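You operate a simulated robot arm through the tools that you are given. There is no shell and no other tool. Be economical: measure what you need, move in short steps, check, and stop when the job is done.

Carry out the task below with a simulated robot arm. There is one attempt and no reset: what you move stays moved.

TASK
Fetch the blue glass and stand it on the blue plate. Then take the dishwasher tablet from the worktop under the wall shelves and put it on the orange pad.

It is judged by the outcome, as a careful person would: the job done as asked, and still so three seconds after it is handed in. It fails if anything else is knocked over, pushed out of place, dropped, spilled or broken.

THE ROBOT
A 7-joint arm with a two-finger parallel gripper, fixed in place. Base frame: the origin is at the foot of the arm, x ahead of it, y to its left, z up; the work surface is at about z = 0.9. Lengths are in m, angles in rad, forces in N, time in s.
With the tool pointing down near the work surface it reaches from about 0.3 to 0.68 m from the base axis. Its first joint turns from -1.152 to 1.152 rad. Payload 1.57 kg.
Tool frame: the origin (TCP) lies between the finger pads and is the grasp point; the fingertips stand 0.03 m ahead of it; z points along the fingers, y is the line along which they close. The gripper opens to 0.11 m. The fingers are 0.024 m wide and 0.012 m thick; the gripper's body (0.048 by 0.112 m) begins 0.078 m behind the TCP.
Orientation is that of the tool frame in the base frame, as [roll, pitch, yaw] about the fixed x, y, z axes, in that order (R = Rz(yaw) Ry(pitch) Rx(roll)). With the fingers straight down and closing along the base's y, the tool's x points along the base's -x, its y along +y and its z along -z.

THE INTERFACE
- The arm moves only by the tool jog_arm. Its argument "increments" is a list of rows, each a list of 3 entries, a list of its own where there are three numbers: the gripper command, from -1 (fully open) to 1 (shut), values between in proportion, then the shift along the base's x, y, z in m, then the turn, a rotation vector about the base's x, y, z in rad. In form: [[claw, [tx, ty, tz], [rx, ry, rz]], ...]. A call has 1 to 20 rows; each row shifts and turns the commanded pose from where the row before left it. A row lasts 0.2 s, in which the tool goes at most 0.05 m and 0.15 rad; a call with a longer step from one row to the next is refused whole, and so is a gripper value outside its range. A pose out of reach is approached as far as the arm can. The call stops where the force on the tool passes 40 N (or 10 N more than at its start, if that is more) or the arm is blocked; 0.2 s more then pass. The fingers move at their own pace (about 0.108 m/s each) and stop on an object; they squeeze with about 29 N. The grip force told is the motor's: it shows also when the fingers shut on nothing. Time passes only in rows, and 0.2 s behind the last, so rows that do not move let the fingers close. It gives the time, the measured TCP pose, the force on the tool (base axes), the opening and the grip force at its end, in the units of the frame above (readings bear some noise), and new pictures: "views" is both (left out), scene, wrist or none.
- Cameras (640 x 400 px; columns grow to the right, rows downward): "scene" is fixed at [0.1728, -0.3913, 1.414]; the picture's right is [0.74, -0.67, 0.00], its down [-0.33, -0.37, -0.87] and it looks along [0.58, 0.64, -0.49] (base axes); focal length 341 px, centre (320, 200). "wrist" rides on the gripper at [-0.036, 0, -0.08] in the tool frame; the picture's right is [0.00, -1.00, 0.00], its down [0.97, 0.00, -0.24] and it looks along [0.24, 0.00, 0.97] (tool axes); focal length 218 px, centre (320, 200).
- measure_at(camera, pixels): for up to 12 pixels [column, row] of the newest picture of that camera ("zoom" is the newest enlarged one), the place [x, y, z] in the base frame of the surface seen there, good to about 0.002 m. No time passes.
- inspect(camera, box): a new picture of the part [left, top, right, bottom] of that camera's present view, enlarged. No time passes.
- finish_job(): hands the job in; it is judged then, once.

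Work in short steps. Measure before you move; look again where a grasp or a placing could have gone wrong, and mend it. You have 80 turns and 120 pictures in all, the two below and enlarged ones among them. Open the gripper and draw the arm clear of the work before you hand the job in, unless the task says otherwise; then end with one line.

The tools are called after ">>>" as name(argument=value, ...) on one line, values as JSON. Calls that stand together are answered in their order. jog_arm: Moves the arm, as the interface text tells. Its arguments: {"type":"object","properties":{"increments":{"type":"array","items":{"type":"array"}},"views":{"type":"string","enum":["both","scene","wrist","none"]}},"required":["increments"]} The other tools are called the same way: measure_at (camera, pixels) gives the place of the surface under pixels of a picture; inspect (camera, box) takes an enlarged picture of a part of a camera's view; finish_job () hands the job in.

At the start:

```text
time: 0.0
tcp_pos: [0.3259, 0.1493, 1.2191]
tool_rot: [3.141, -0.001, 3.141]
force: [-0.4, 0.0, 0.2]
width: 0.1101
gripper_force: 0.0
```

scene: 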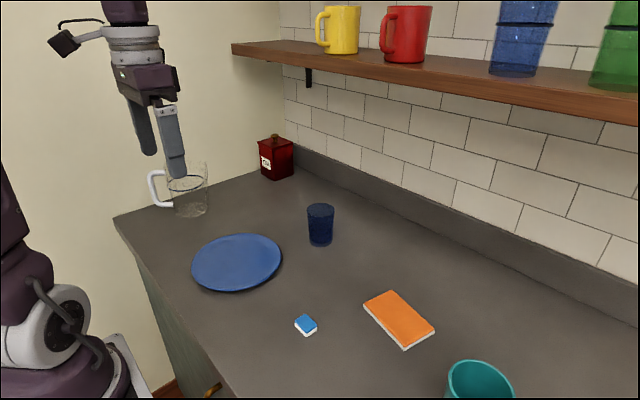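
wrist: 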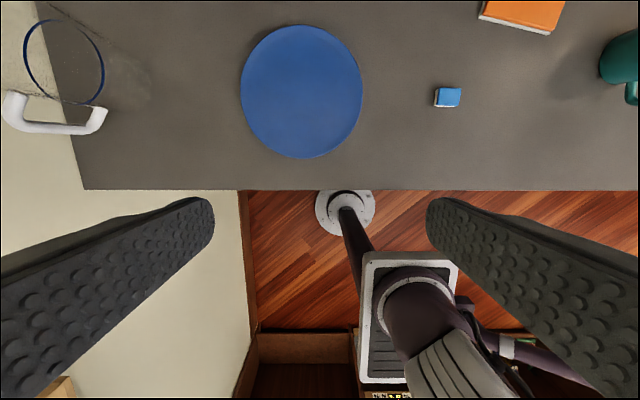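

The scene shows a dark blue glass at (320,225), the plate at (237,262), the tablet at (306,325) and the pad at (398,320). Blue and green vessels also stand on the shelf, so I'll look closer and measure.

>>> measure_at(camera="scene", pixels=[[320, 207], [320, 243], [308, 210], [333, 210], [237, 262], [192, 262], [281, 255], [306, 322], [398, 318], [366, 305], [432, 328], [515, 72]])

>>> inspect(camera="scene", box=[180, 190, 440, 353])

>>> inspect(camera="scene", box=[440, 0, 640, 125])

```text
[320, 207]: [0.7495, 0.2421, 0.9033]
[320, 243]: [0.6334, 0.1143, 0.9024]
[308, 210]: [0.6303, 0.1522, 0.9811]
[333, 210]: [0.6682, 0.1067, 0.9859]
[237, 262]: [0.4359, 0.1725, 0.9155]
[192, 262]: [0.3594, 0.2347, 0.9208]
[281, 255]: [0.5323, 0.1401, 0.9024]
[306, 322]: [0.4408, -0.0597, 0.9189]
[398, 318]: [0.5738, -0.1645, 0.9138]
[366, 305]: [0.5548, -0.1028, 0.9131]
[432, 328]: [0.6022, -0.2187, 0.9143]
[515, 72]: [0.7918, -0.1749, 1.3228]
```

```text
2.45 times, centred on (310, 272) of scene
```

zoom: 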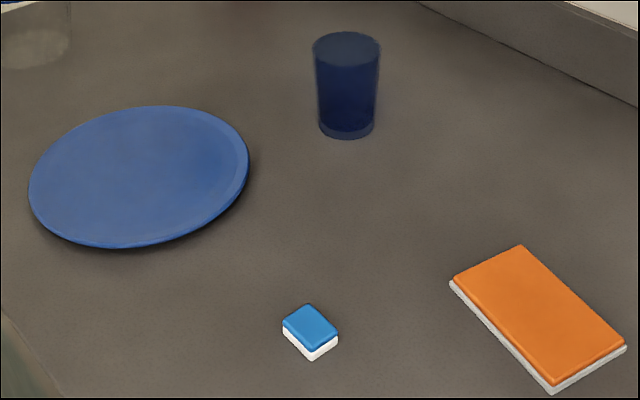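

```text
3.20 times, centred on (540, 62) of scene
```

zoom: 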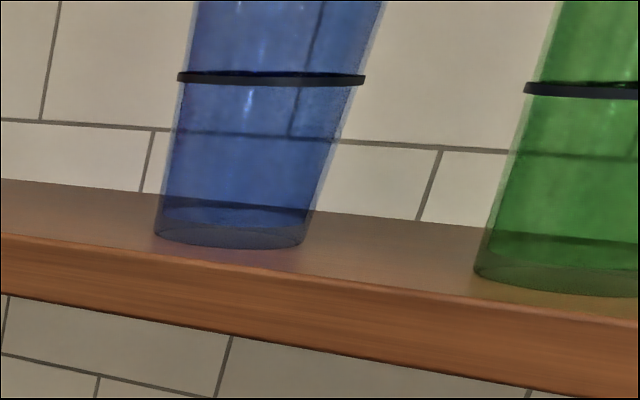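

The worktop glass stands near (0.65, 0.133), top about 0.984. I'll measure the shelf edge for clearance and move over for a wrist view.

>>> measure_at(camera="scene", pixels=[[240, 55], [340, 72], [450, 90], [600, 115], [337, 50], [515, 40], [315, 230], [325, 230], [320, 215], [187, 215], [302, 332], [310, 322]])

>>> jog_arm(increments=[[-1, [0.045, 0, 0], [0, 0, 0]], [-1, [0.045, 0, 0], [0, 0, 0]], [-1, [0.045, 0, 0], [0, 0, 0]], [-1, [0.045, 0, -0.015], [0, 0, 0]], [-1, [0.04, 0, -0.02], [0, 0, 0]], [-1, [0, 0, -0.03], [0, 0, 0]], [-1, [0, 0, 0], [0, 0, 0]]])

```text
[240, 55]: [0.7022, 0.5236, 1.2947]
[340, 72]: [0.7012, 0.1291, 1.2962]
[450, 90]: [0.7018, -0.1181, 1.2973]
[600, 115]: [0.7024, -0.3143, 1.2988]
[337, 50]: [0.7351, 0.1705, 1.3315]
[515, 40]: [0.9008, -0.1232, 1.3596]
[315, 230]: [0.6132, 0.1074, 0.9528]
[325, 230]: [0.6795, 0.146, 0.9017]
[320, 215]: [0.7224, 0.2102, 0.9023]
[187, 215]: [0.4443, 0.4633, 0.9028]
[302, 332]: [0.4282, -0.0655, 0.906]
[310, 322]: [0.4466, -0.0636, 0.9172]
```

```text
time: 1.6
tcp_pos: [0.5449, 0.1502, 1.1545]
tool_rot: [3.141, 0.0, 3.141]
force: [-0.1, 0.0, -0.2]
width: 0.1099
gripper_force: 0.0
```

scene: 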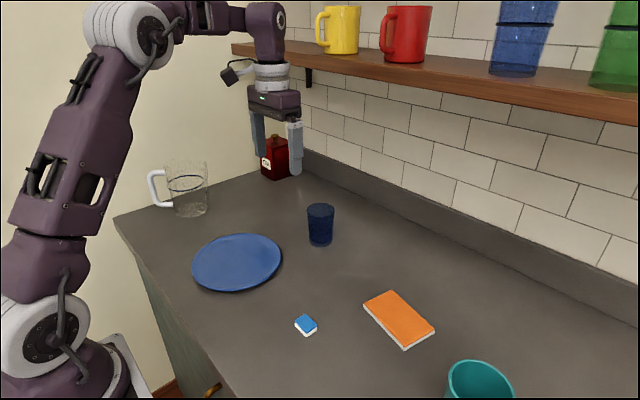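
wrist: 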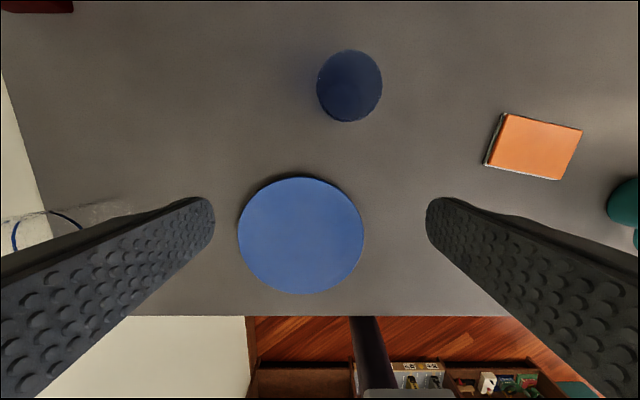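

The shelf's front edge is at x=0.70, close above the glass, so I'll approach tilted with the wrist leaning back. First I check the glass in the wrist view at (349,86).

>>> inspect(camera="wrist", box=[269, 30, 429, 130])

>>> measure_at(camera="wrist", pixels=[[349, 53], [318, 85], [381, 85], [349, 119], [349, 75], [300, 180], [300, 235], [300, 293], [241, 230], [363, 230]])

```text
4.00 times, centred on (349, 80) of wrist
```

zoom: 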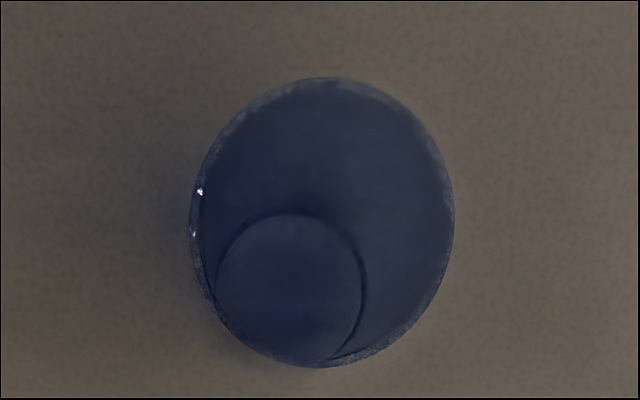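

```text
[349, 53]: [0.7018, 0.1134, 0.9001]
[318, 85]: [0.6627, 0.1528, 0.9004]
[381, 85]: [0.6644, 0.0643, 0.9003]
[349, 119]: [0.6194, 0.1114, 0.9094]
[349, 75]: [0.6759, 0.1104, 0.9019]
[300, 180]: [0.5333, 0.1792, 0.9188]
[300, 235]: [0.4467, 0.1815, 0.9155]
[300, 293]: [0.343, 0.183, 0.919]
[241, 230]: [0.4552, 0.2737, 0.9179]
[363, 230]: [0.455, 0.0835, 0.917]
```

The glass is empty, tapered, centred at about (0.642, 0.120). The plate is centred at (0.438, 0.179), radius 0.095. I tilt 0.4 rad and move above the glass.

>>> jog_arm(increments=[[-1, [0, -0.01, 0], [0, -0.13, 0]], [-1, [0, -0.01, 0], [0, -0.13, 0]], [-1, [0, -0.01, 0], [0, -0.14, 0]], [-1, [0.032, 0, -0.03], [0, 0, 0]], [-1, [0.032, 0, -0.03], [0, 0, 0]], [-1, [0.033, 0, -0.035], [0, 0, 0]], [-1, [0, 0, 0], [0, 0, 0]]])

```text
time: 3.2
tcp_pos: [0.645, 0.1194, 1.0575]
tool_rot: [3.141, 0.4, -3.142]
force: [0.4, 0.5, -0.5]
width: 0.11
gripper_force: 0.0
```

scene: 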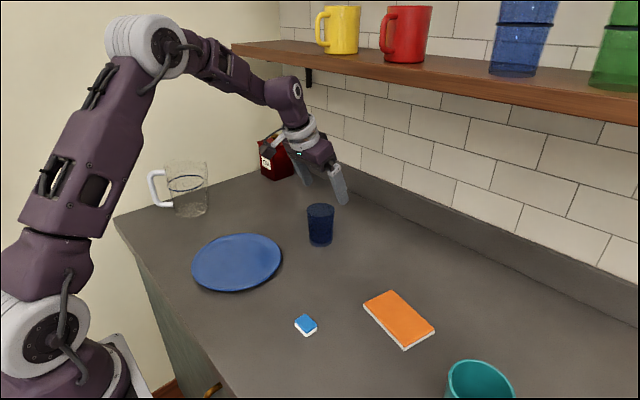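
wrist: 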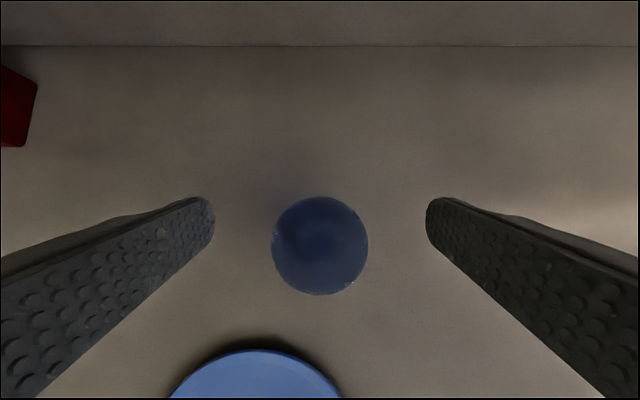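

The glass is centred between the fingers (rim centre at (320,245), so x≈0.640). I descend and close.

>>> jog_arm(increments=[[-1, [-0.004, 0, -0.035], [0, 0, 0]], [-1, [0, 0, -0.035], [0, 0, 0]], [-1, [0, 0, -0.034], [0, 0, 0]], [-1, [0, 0, 0], [0, 0, 0]], [-0.2, [0, 0, 0], [0, 0, 0]], [0.3, [0, 0, 0], [0, 0, 0]], [0.6, [0, 0, 0], [0, 0, 0]], [0.6, [0, 0, 0], [0, 0, 0]]])

```text
time: 5.0
tcp_pos: [0.6375, 0.1199, 0.9532]
tool_rot: [-3.14, 0.4, -3.14]
force: [-0.4, -0.2, -0.9]
width: 0.069
gripper_force: 28.7
```

scene: 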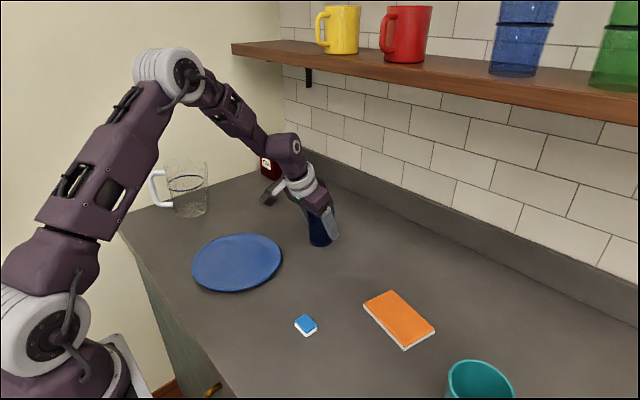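
wrist: 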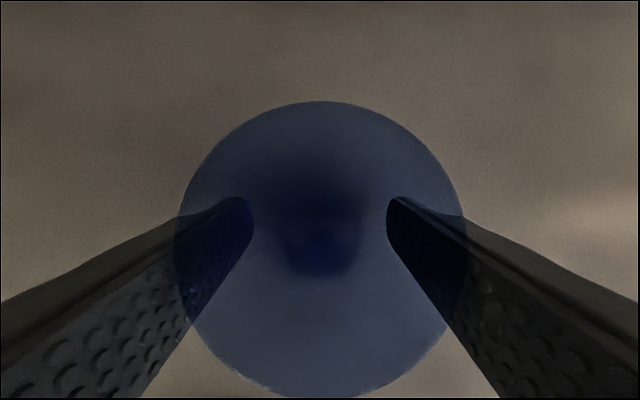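

The grip holds at width 0.069 with 28.7 N. I lift and check.

>>> jog_arm(increments=[[0.8, [0, 0, 0.02], [0, 0, 0]], [0.8, [0, 0, 0.03], [0, 0, 0]], [0.8, [0, 0, 0.03], [0, 0, 0]], [0.8, [0, 0, 0], [0, 0, 0]]])

```text
time: 6.0
tcp_pos: [0.6393, 0.1201, 1.0337]
tool_rot: [3.141, 0.4, 3.14]
force: [0.1, 0.0, -2.4]
width: 0.0684
gripper_force: 29.4
```

scene: 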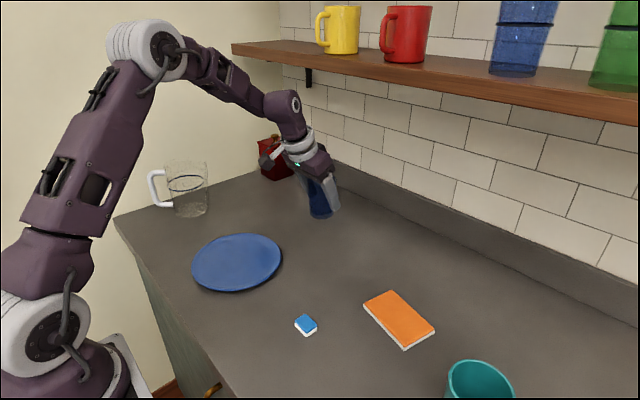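
wrist: 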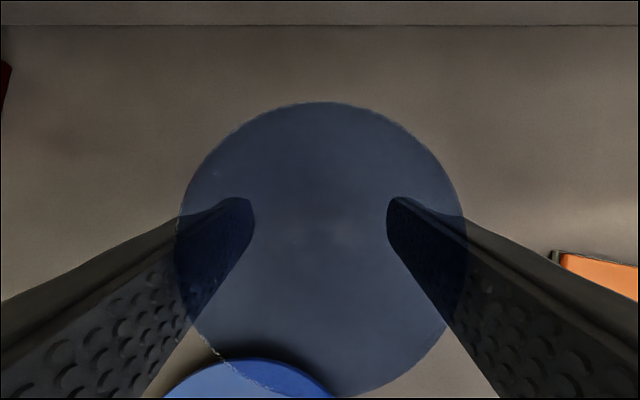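

The glass is held steadily and upright. I carry it over the plate and stop about 2 cm above it.

>>> jog_arm(increments=[[0.8, [-0.02, 0.006, 0], [0, 0, 0]], [0.8, [-0.035, 0.01, 0], [0, 0, 0]], [0.8, [-0.035, 0.01, 0], [0, 0, 0]], [0.8, [-0.035, 0.01, 0], [0, 0, 0]], [0.8, [-0.035, 0.011, 0], [0, 0, 0]], [0.8, [-0.025, 0.007, 0], [0, 0, 0]], [0.8, [-0.015, 0.005, -0.02], [0, 0, 0]], [0.8, [0, 0, -0.023], [0, 0, 0]], [0.8, [0, 0, 0], [0, 0, 0]]])

```text
time: 8.0
tcp_pos: [0.4419, 0.1793, 1.0007]
tool_rot: [-3.141, 0.408, -3.141]
force: [-0.1, 0.3, -1.1]
width: 0.0687
gripper_force: 28.7
out of reach, approached as far as the arm can: row 8
```

scene: 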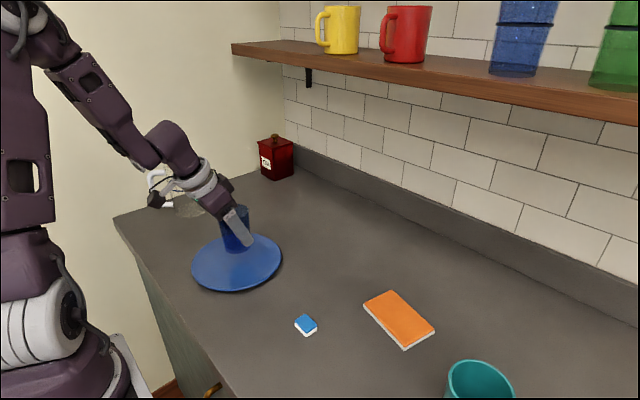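
wrist: 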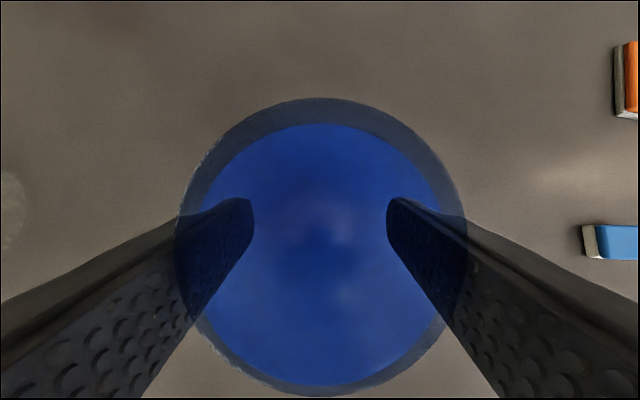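

The low tilted pose at this x is at the arm's inner limit. I shift about 2.5 cm forward, still well on the plate, then lower in part.

>>> jog_arm(increments=[[0.8, [0.014, 0, 0], [0, 0, 0]], [0.8, [0.01, 0, 0], [0, 0, 0]], [0.8, [0, 0, -0.012], [0, 0, 0]], [0.8, [0, 0, 0], [0, 0, 0]], [0.8, [0, 0, 0], [0, 0, 0]]])

```text
time: 9.2
tcp_pos: [0.4621, 0.1799, 0.9808]
tool_rot: [-3.141, 0.398, 3.14]
force: [-0.4, 0.1, -1.8]
width: 0.0684
gripper_force: 29.1
```

scene: 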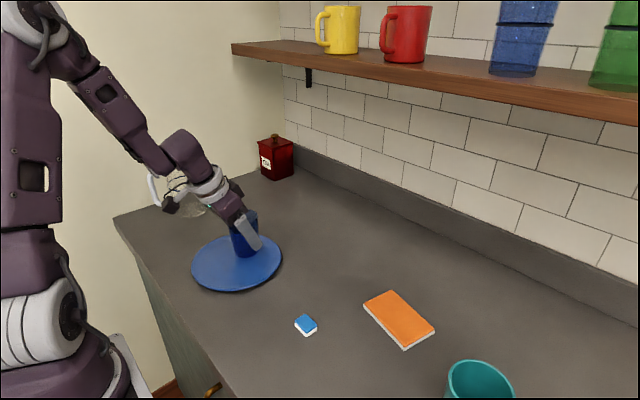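
wrist: 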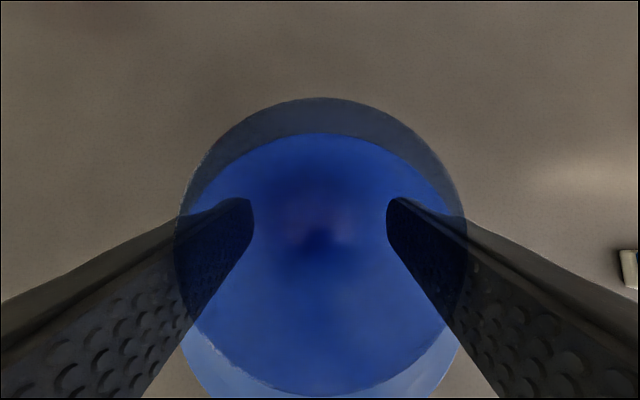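

The pose is reachable here. I lower gently the last 12 mm.

>>> jog_arm(increments=[[0.8, [0, 0, -0.004], [0, 0, 0]], [0.8, [0, 0, -0.004], [0, 0, 0]], [0.8, [0, 0, -0.003], [0, 0, 0]], [0.8, [0, 0, 0], [0, 0, 0]]], views="scene")

>>> inspect(camera="scene", box=[140, 150, 300, 300])

```text
time: 10.2
tcp_pos: [0.4626, 0.1807, 0.9699]
tool_rot: [3.139, 0.399, -3.141]
force: [-1.4, 1.0, 14.3]
width: 0.0686
gripper_force: 29.2
```

scene: 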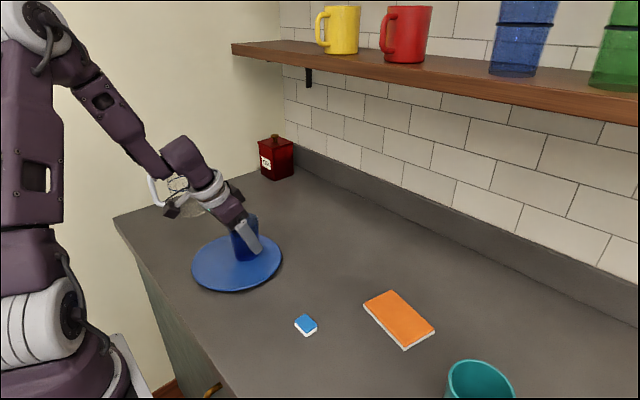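

```text
2.67 times, centred on (220, 225) of scene
```

zoom: 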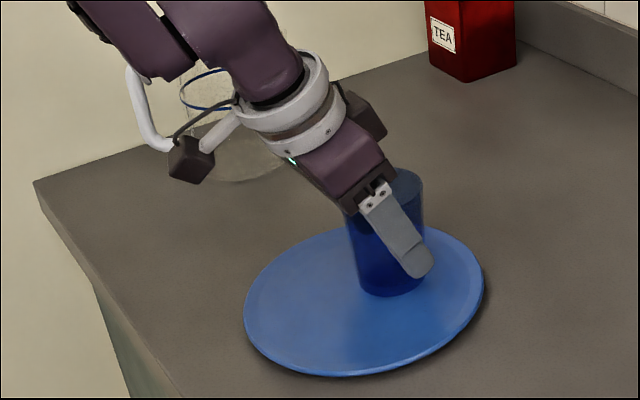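

Contact is felt (14 N), so the glass is seated. I relieve the pressure, open and rise straight up.

>>> jog_arm(increments=[[0.8, [0, 0, 0.001], [0, 0, 0]], [0, [0, 0, 0], [0, 0, 0]], [-0.6, [0, 0, 0], [0, 0, 0]], [-1, [0, 0, 0], [0, 0, 0]], [-1, [0, 0, 0], [0, 0, 0]], [-1, [0, 0, 0.02], [0, 0, 0]], [-1, [0, 0, 0.04], [0, 0, 0]], [-1, [0, 0, 0.04], [0, 0, 0]], [-1, [0, 0, 0.04], [0, 0, 0]], [-1, [0, 0, 0.03], [0, 0, 0]]])

```text
time: 12.4
tcp_pos: [0.4623, 0.1778, 1.139]
tool_rot: [3.141, 0.398, 3.141]
force: [-0.1, -0.7, 0.1]
width: 0.1101
gripper_force: 0.0
```

scene: 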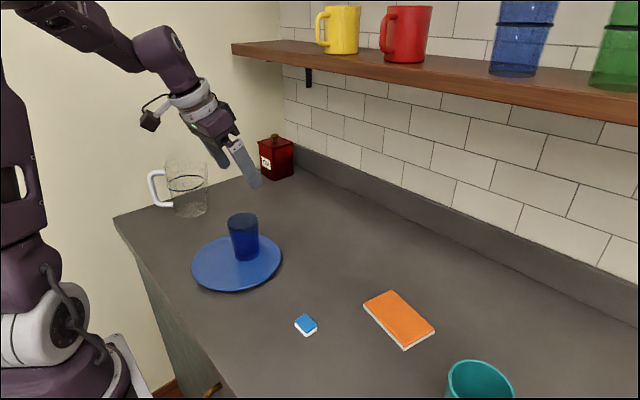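
wrist: 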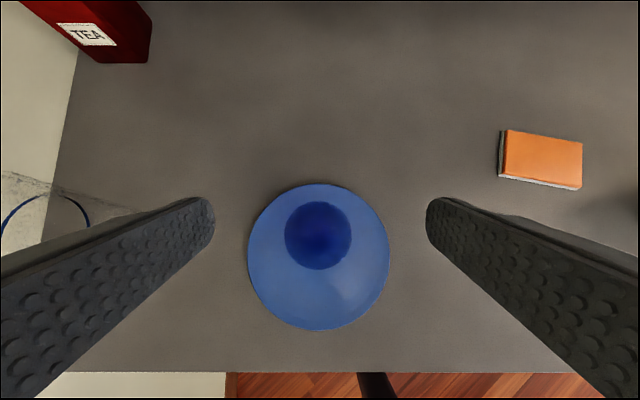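

The glass stands upright on the plate. Next I straighten the tool and go over the tablet, near (0.44, -0.063).

>>> jog_arm(increments=[[-1, [0, -0.03, 0], [0, 0.13, 0]], [-1, [0, -0.04, 0], [0, 0.13, 0]], [-1, [0, -0.04, 0], [0, 0.14, 0]], [-1, [-0.005, -0.045, 0], [0, 0, 0]], [-1, [-0.005, -0.045, 0], [0, 0, 0]], [-1, [-0.01, -0.04, -0.02], [0, 0, 0]], [-1, [0, 0, -0.04], [0, 0, 0]], [-1, [0, 0, 0], [0, 0, 0]]])

>>> inspect(camera="wrist", box=[240, 130, 400, 230])

```text
time: 14.2
tcp_pos: [0.4395, -0.0623, 1.0797]
tool_rot: [3.141, 0.001, -3.141]
force: [-0.5, 0.5, 0.2]
width: 0.1102
gripper_force: 0.1
```

scene: 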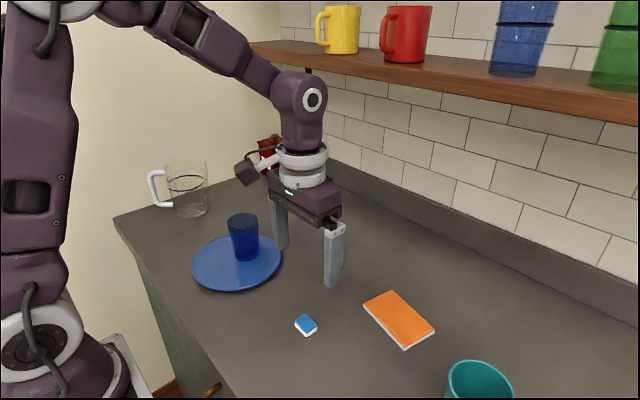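
wrist: 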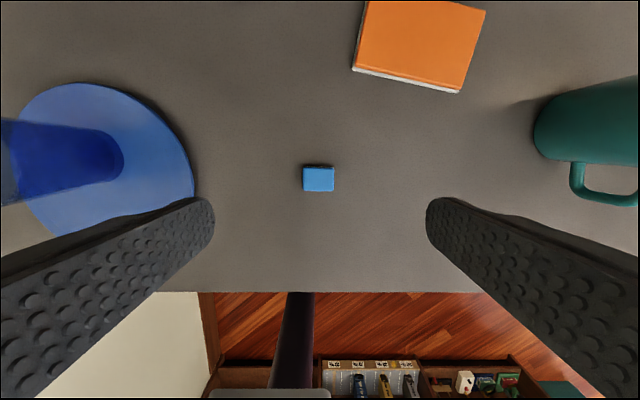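

```text
4.00 times, centred on (320, 180) of wrist
```

zoom: 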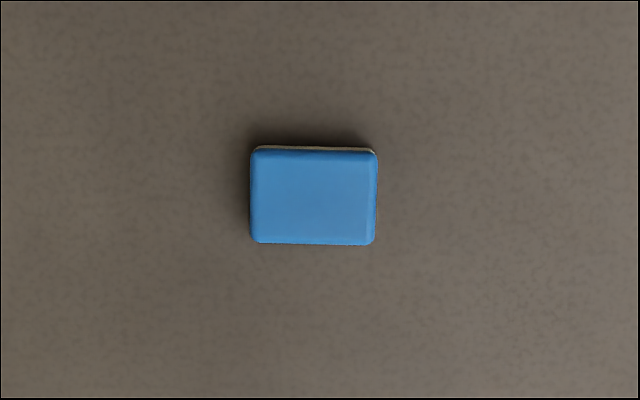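

The tablet is aligned with the base axes. I measure its edges and the pad's corners.

>>> measure_at(camera="wrist", pixels=[[318, 179], [304, 179], [332, 179], [318, 169], [318, 189], [370, 4], [484, 11], [458, 90], [355, 69], [415, 45], [318, 205]])

```text
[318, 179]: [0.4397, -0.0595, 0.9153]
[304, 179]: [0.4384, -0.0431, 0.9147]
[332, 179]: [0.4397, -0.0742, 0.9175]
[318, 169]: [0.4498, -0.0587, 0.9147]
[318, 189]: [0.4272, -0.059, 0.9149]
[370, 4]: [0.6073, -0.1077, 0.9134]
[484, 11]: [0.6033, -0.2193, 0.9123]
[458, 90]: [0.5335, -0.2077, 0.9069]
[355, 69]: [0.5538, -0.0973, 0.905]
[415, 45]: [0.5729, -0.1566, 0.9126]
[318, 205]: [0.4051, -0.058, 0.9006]
```

The tablet is centred at (0.439, -0.059), top 0.915. The pad is centred near (0.576, -0.158). I descend to TCP z≈0.934 and check before closing.

>>> jog_arm(increments=[[-0.3, [0, 0.003, -0.04], [0, 0, 0]], [-0.3, [0, 0, -0.04], [0, 0, 0]], [-0.3, [0, 0, -0.035], [0, 0, 0]], [-0.3, [0, 0, -0.02], [0, 0, 0]], [-0.3, [0, 0, -0.01], [0, 0, 0]], [-0.3, [0, 0, 0], [0, 0, 0]]])

```text
time: 15.6
tcp_pos: [0.4416, -0.0581, 0.9363]
tool_rot: [-3.141, 0.0, 3.141]
force: [-0.2, 0.2, -0.5]
width: 0.0716
gripper_force: 0.1
```

scene: 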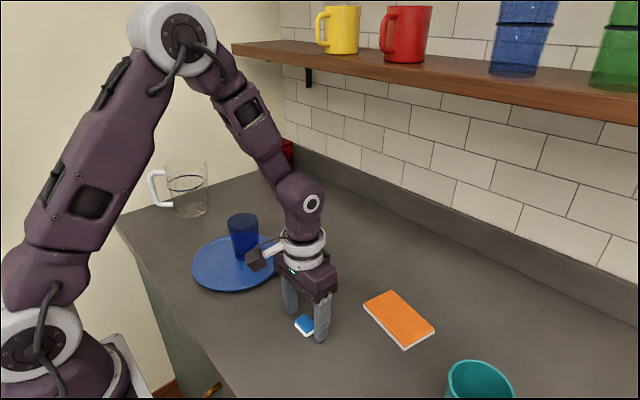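
wrist: 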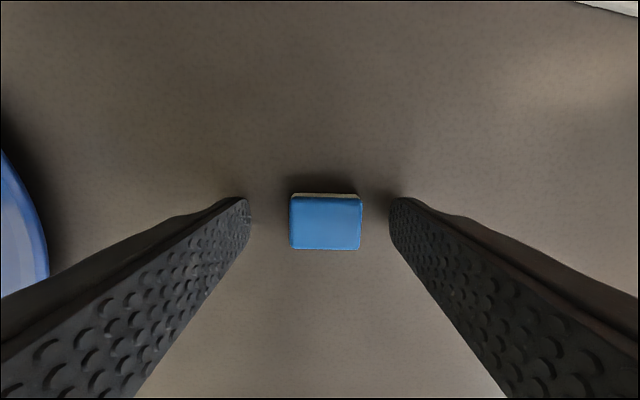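

The tablet sits centred between the fingertips. I lower 3 mm and close.

>>> jog_arm(increments=[[-0.3, [0, -0.002, -0.003], [0, 0, 0]], [0.1, [0, 0, 0], [0, 0, 0]], [0.5, [0, 0, 0], [0, 0, 0]], [0.7, [0, 0, 0], [0, 0, 0]], [0.8, [0, 0, 0], [0, 0, 0]], [0.8, [0, 0, 0.02], [0, 0, 0]], [0.8, [0, 0, 0.03], [0, 0, 0]], [0.8, [0, 0, 0.03], [0, 0, 0]], [0.8, [0, 0, 0], [0, 0, 0]]])

```text
time: 17.6
tcp_pos: [0.4427, -0.0604, 1.0116]
tool_rot: [3.141, -0.001, -3.142]
force: [-0.3, -0.4, -0.3]
width: 0.0344
gripper_force: 28.4
```

scene: 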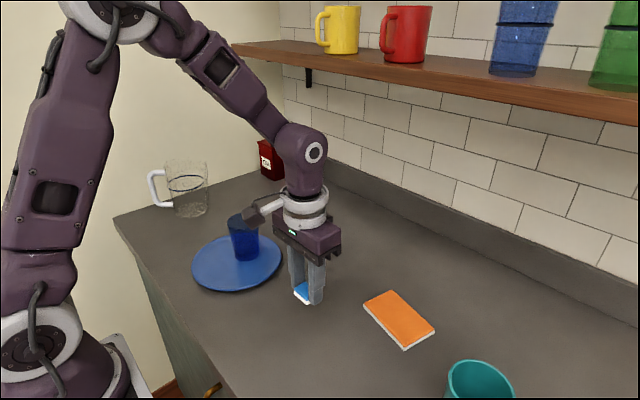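
wrist: 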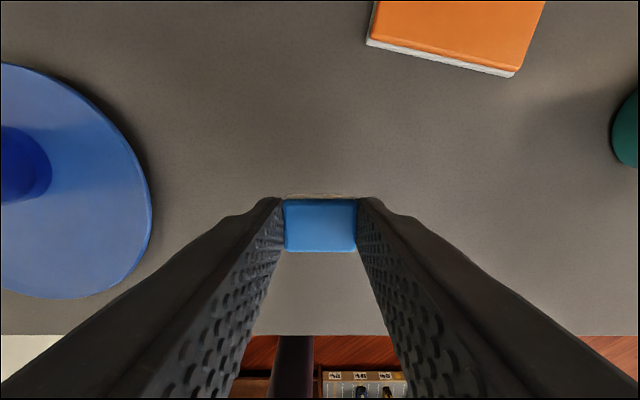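

The tablet is held. I carry it over the pad centre and stop slightly above it.

>>> jog_arm(increments=[[0.8, [0.03, -0.022, 0], [0, 0, 0]], [0.8, [0.035, -0.026, 0], [0, 0, 0]], [0.8, [0.035, -0.026, 0], [0, 0, 0]], [0.8, [0.033, -0.024, 0], [0, 0, 0]], [0.8, [0, 0, -0.03], [0, 0, 0]], [0.8, [0, 0, -0.025], [0, 0, 0]], [0.8, [0, 0, 0], [0, 0, 0]]])

```text
time: 19.2
tcp_pos: [0.5754, -0.1594, 0.959]
tool_rot: [-3.141, -0.001, 3.141]
force: [-0.4, -0.1, -0.5]
width: 0.0344
gripper_force: 29.2
```

scene: 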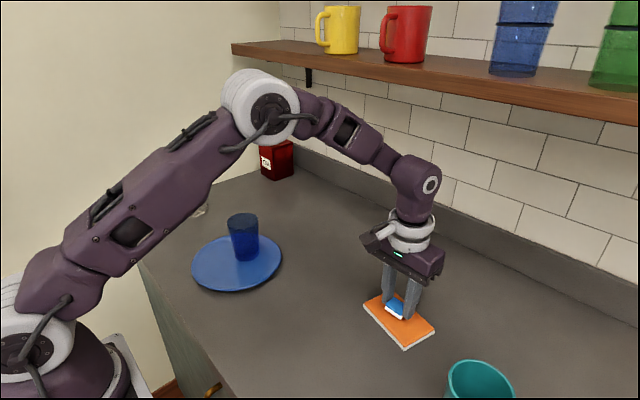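
wrist: 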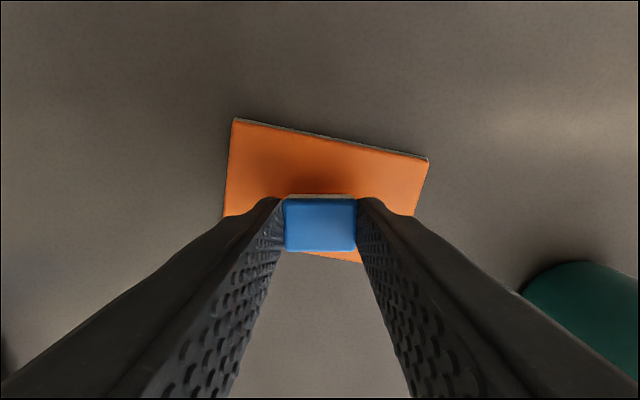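

The tablet is over the middle of the pad. I lower the last ~12 mm gently.

>>> jog_arm(increments=[[0.8, [0, 0, -0.005], [0, 0, 0]], [0.8, [0, 0, -0.004], [0, 0, 0]], [0.8, [0, 0, -0.0025], [0, 0, 0]], [0.8, [0, 0, 0], [0, 0, 0]]], views="scene")

>>> inspect(camera="scene", box=[340, 240, 470, 360])

```text
time: 20.2
tcp_pos: [0.5749, -0.1577, 0.9466]
tool_rot: [3.14, -0.001, -3.141]
force: [0.3, -0.3, -0.3]
width: 0.0342
gripper_force: 28.9
```

scene: 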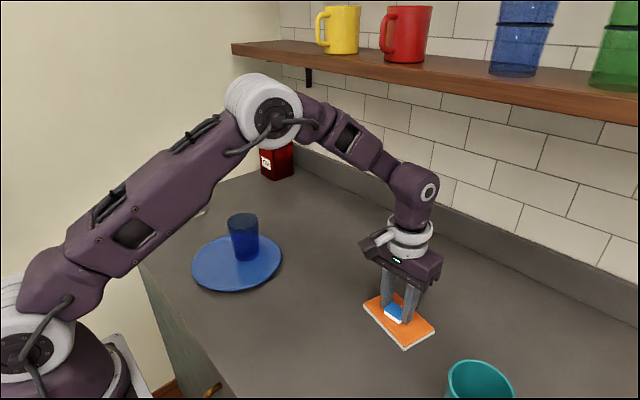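

```text
3.33 times, centred on (405, 300) of scene
```

zoom: 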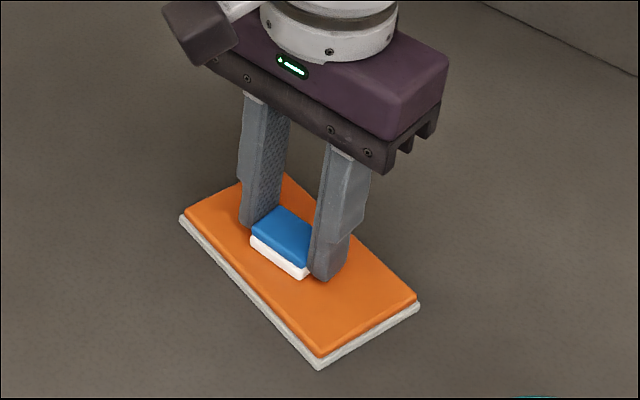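

No contact force yet, so I lower 2 mm more in 1 mm steps.

>>> jog_arm(increments=[[0.8, [0, 0, -0.001], [0, 0, 0]], [0.8, [0, 0, -0.001], [0, 0, 0]], [0.8, [0, 0, 0], [0, 0, 0]]], views="none")

```text
time: 21.0
tcp_pos: [0.5746, -0.1579, 0.9449]
tool_rot: [-3.139, 0.003, -3.141]
force: [-2.8, 0.9, 22.0]
width: 0.0345
gripper_force: 28.9
```

Contact reads 22 N. I relieve it by 1 mm, open, rise and draw back toward the base.

>>> jog_arm(increments=[[0.8, [0, 0, 0.0015], [0, 0, 0]], [0.3, [0, 0, 0], [0, 0, 0]], [0, [0, 0, 0], [0, 0, 0]], [-0.3, [0, 0, 0], [0, 0, 0]], [-0.3, [0, 0, 0.01], [0, 0, 0]], [-0.3, [0, 0, 0.04], [0, 0, 0]], [-0.5, [0, 0, 0.04], [0, 0, 0]], [-1, [-0.02, 0, 0.04], [0, 0, 0]], [-1, [-0.04, 0, 0.02], [0, 0, 0]], [-1, [-0.045, 0, 0.02], [0, 0, 0]], [-1, [-0.045, 0, 0.01], [0, 0, 0]], [-1, [-0.045, 0, 0], [0, 0, 0]], [-1, [0, 0, 0], [0, 0, 0]]])

>>> inspect(camera="scene", box=[180, 190, 500, 390])

```text
time: 23.8
tcp_pos: [0.3784, -0.1566, 1.1255]
tool_rot: [-3.14, 0.0, 3.141]
force: [-0.2, 0.3, -0.5]
width: 0.1099
gripper_force: 0.1
```

scene: 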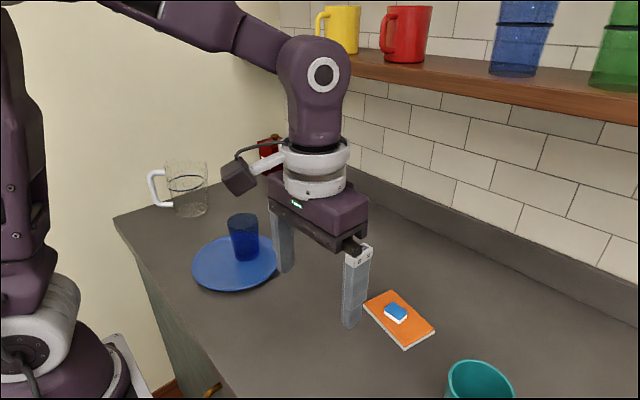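
wrist: 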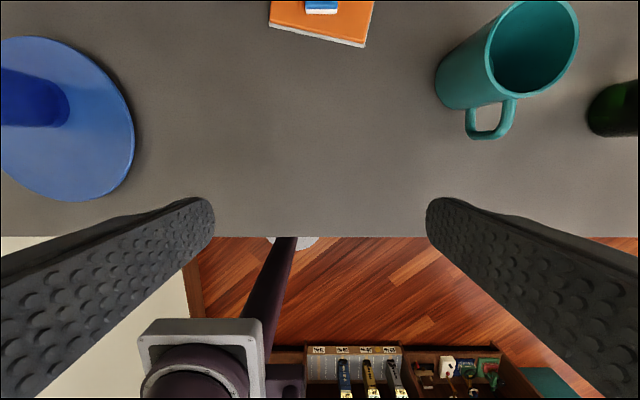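

```text
2.00 times, centred on (340, 290) of scene
```

zoom: 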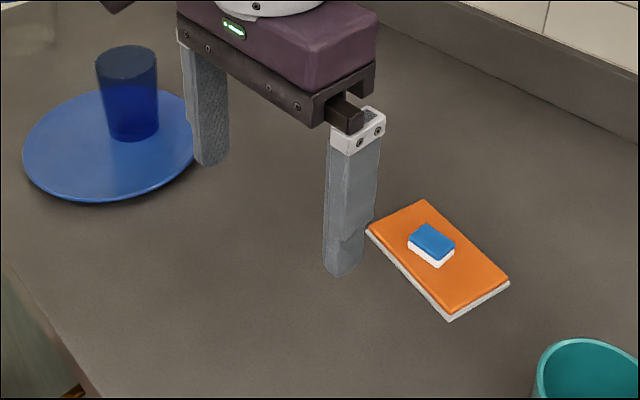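

The glass stands on the plate, the tablet lies on the pad, the gripper is open and clear, and nothing else has moved. I hand the job in.

>>> finish_job()

```text
The job is handed in.
```

The blue glass from the worktop is standing on the blue plate, about 2.5 cm off the plate's centre, and the dishwasher tablet is on the orange pad.
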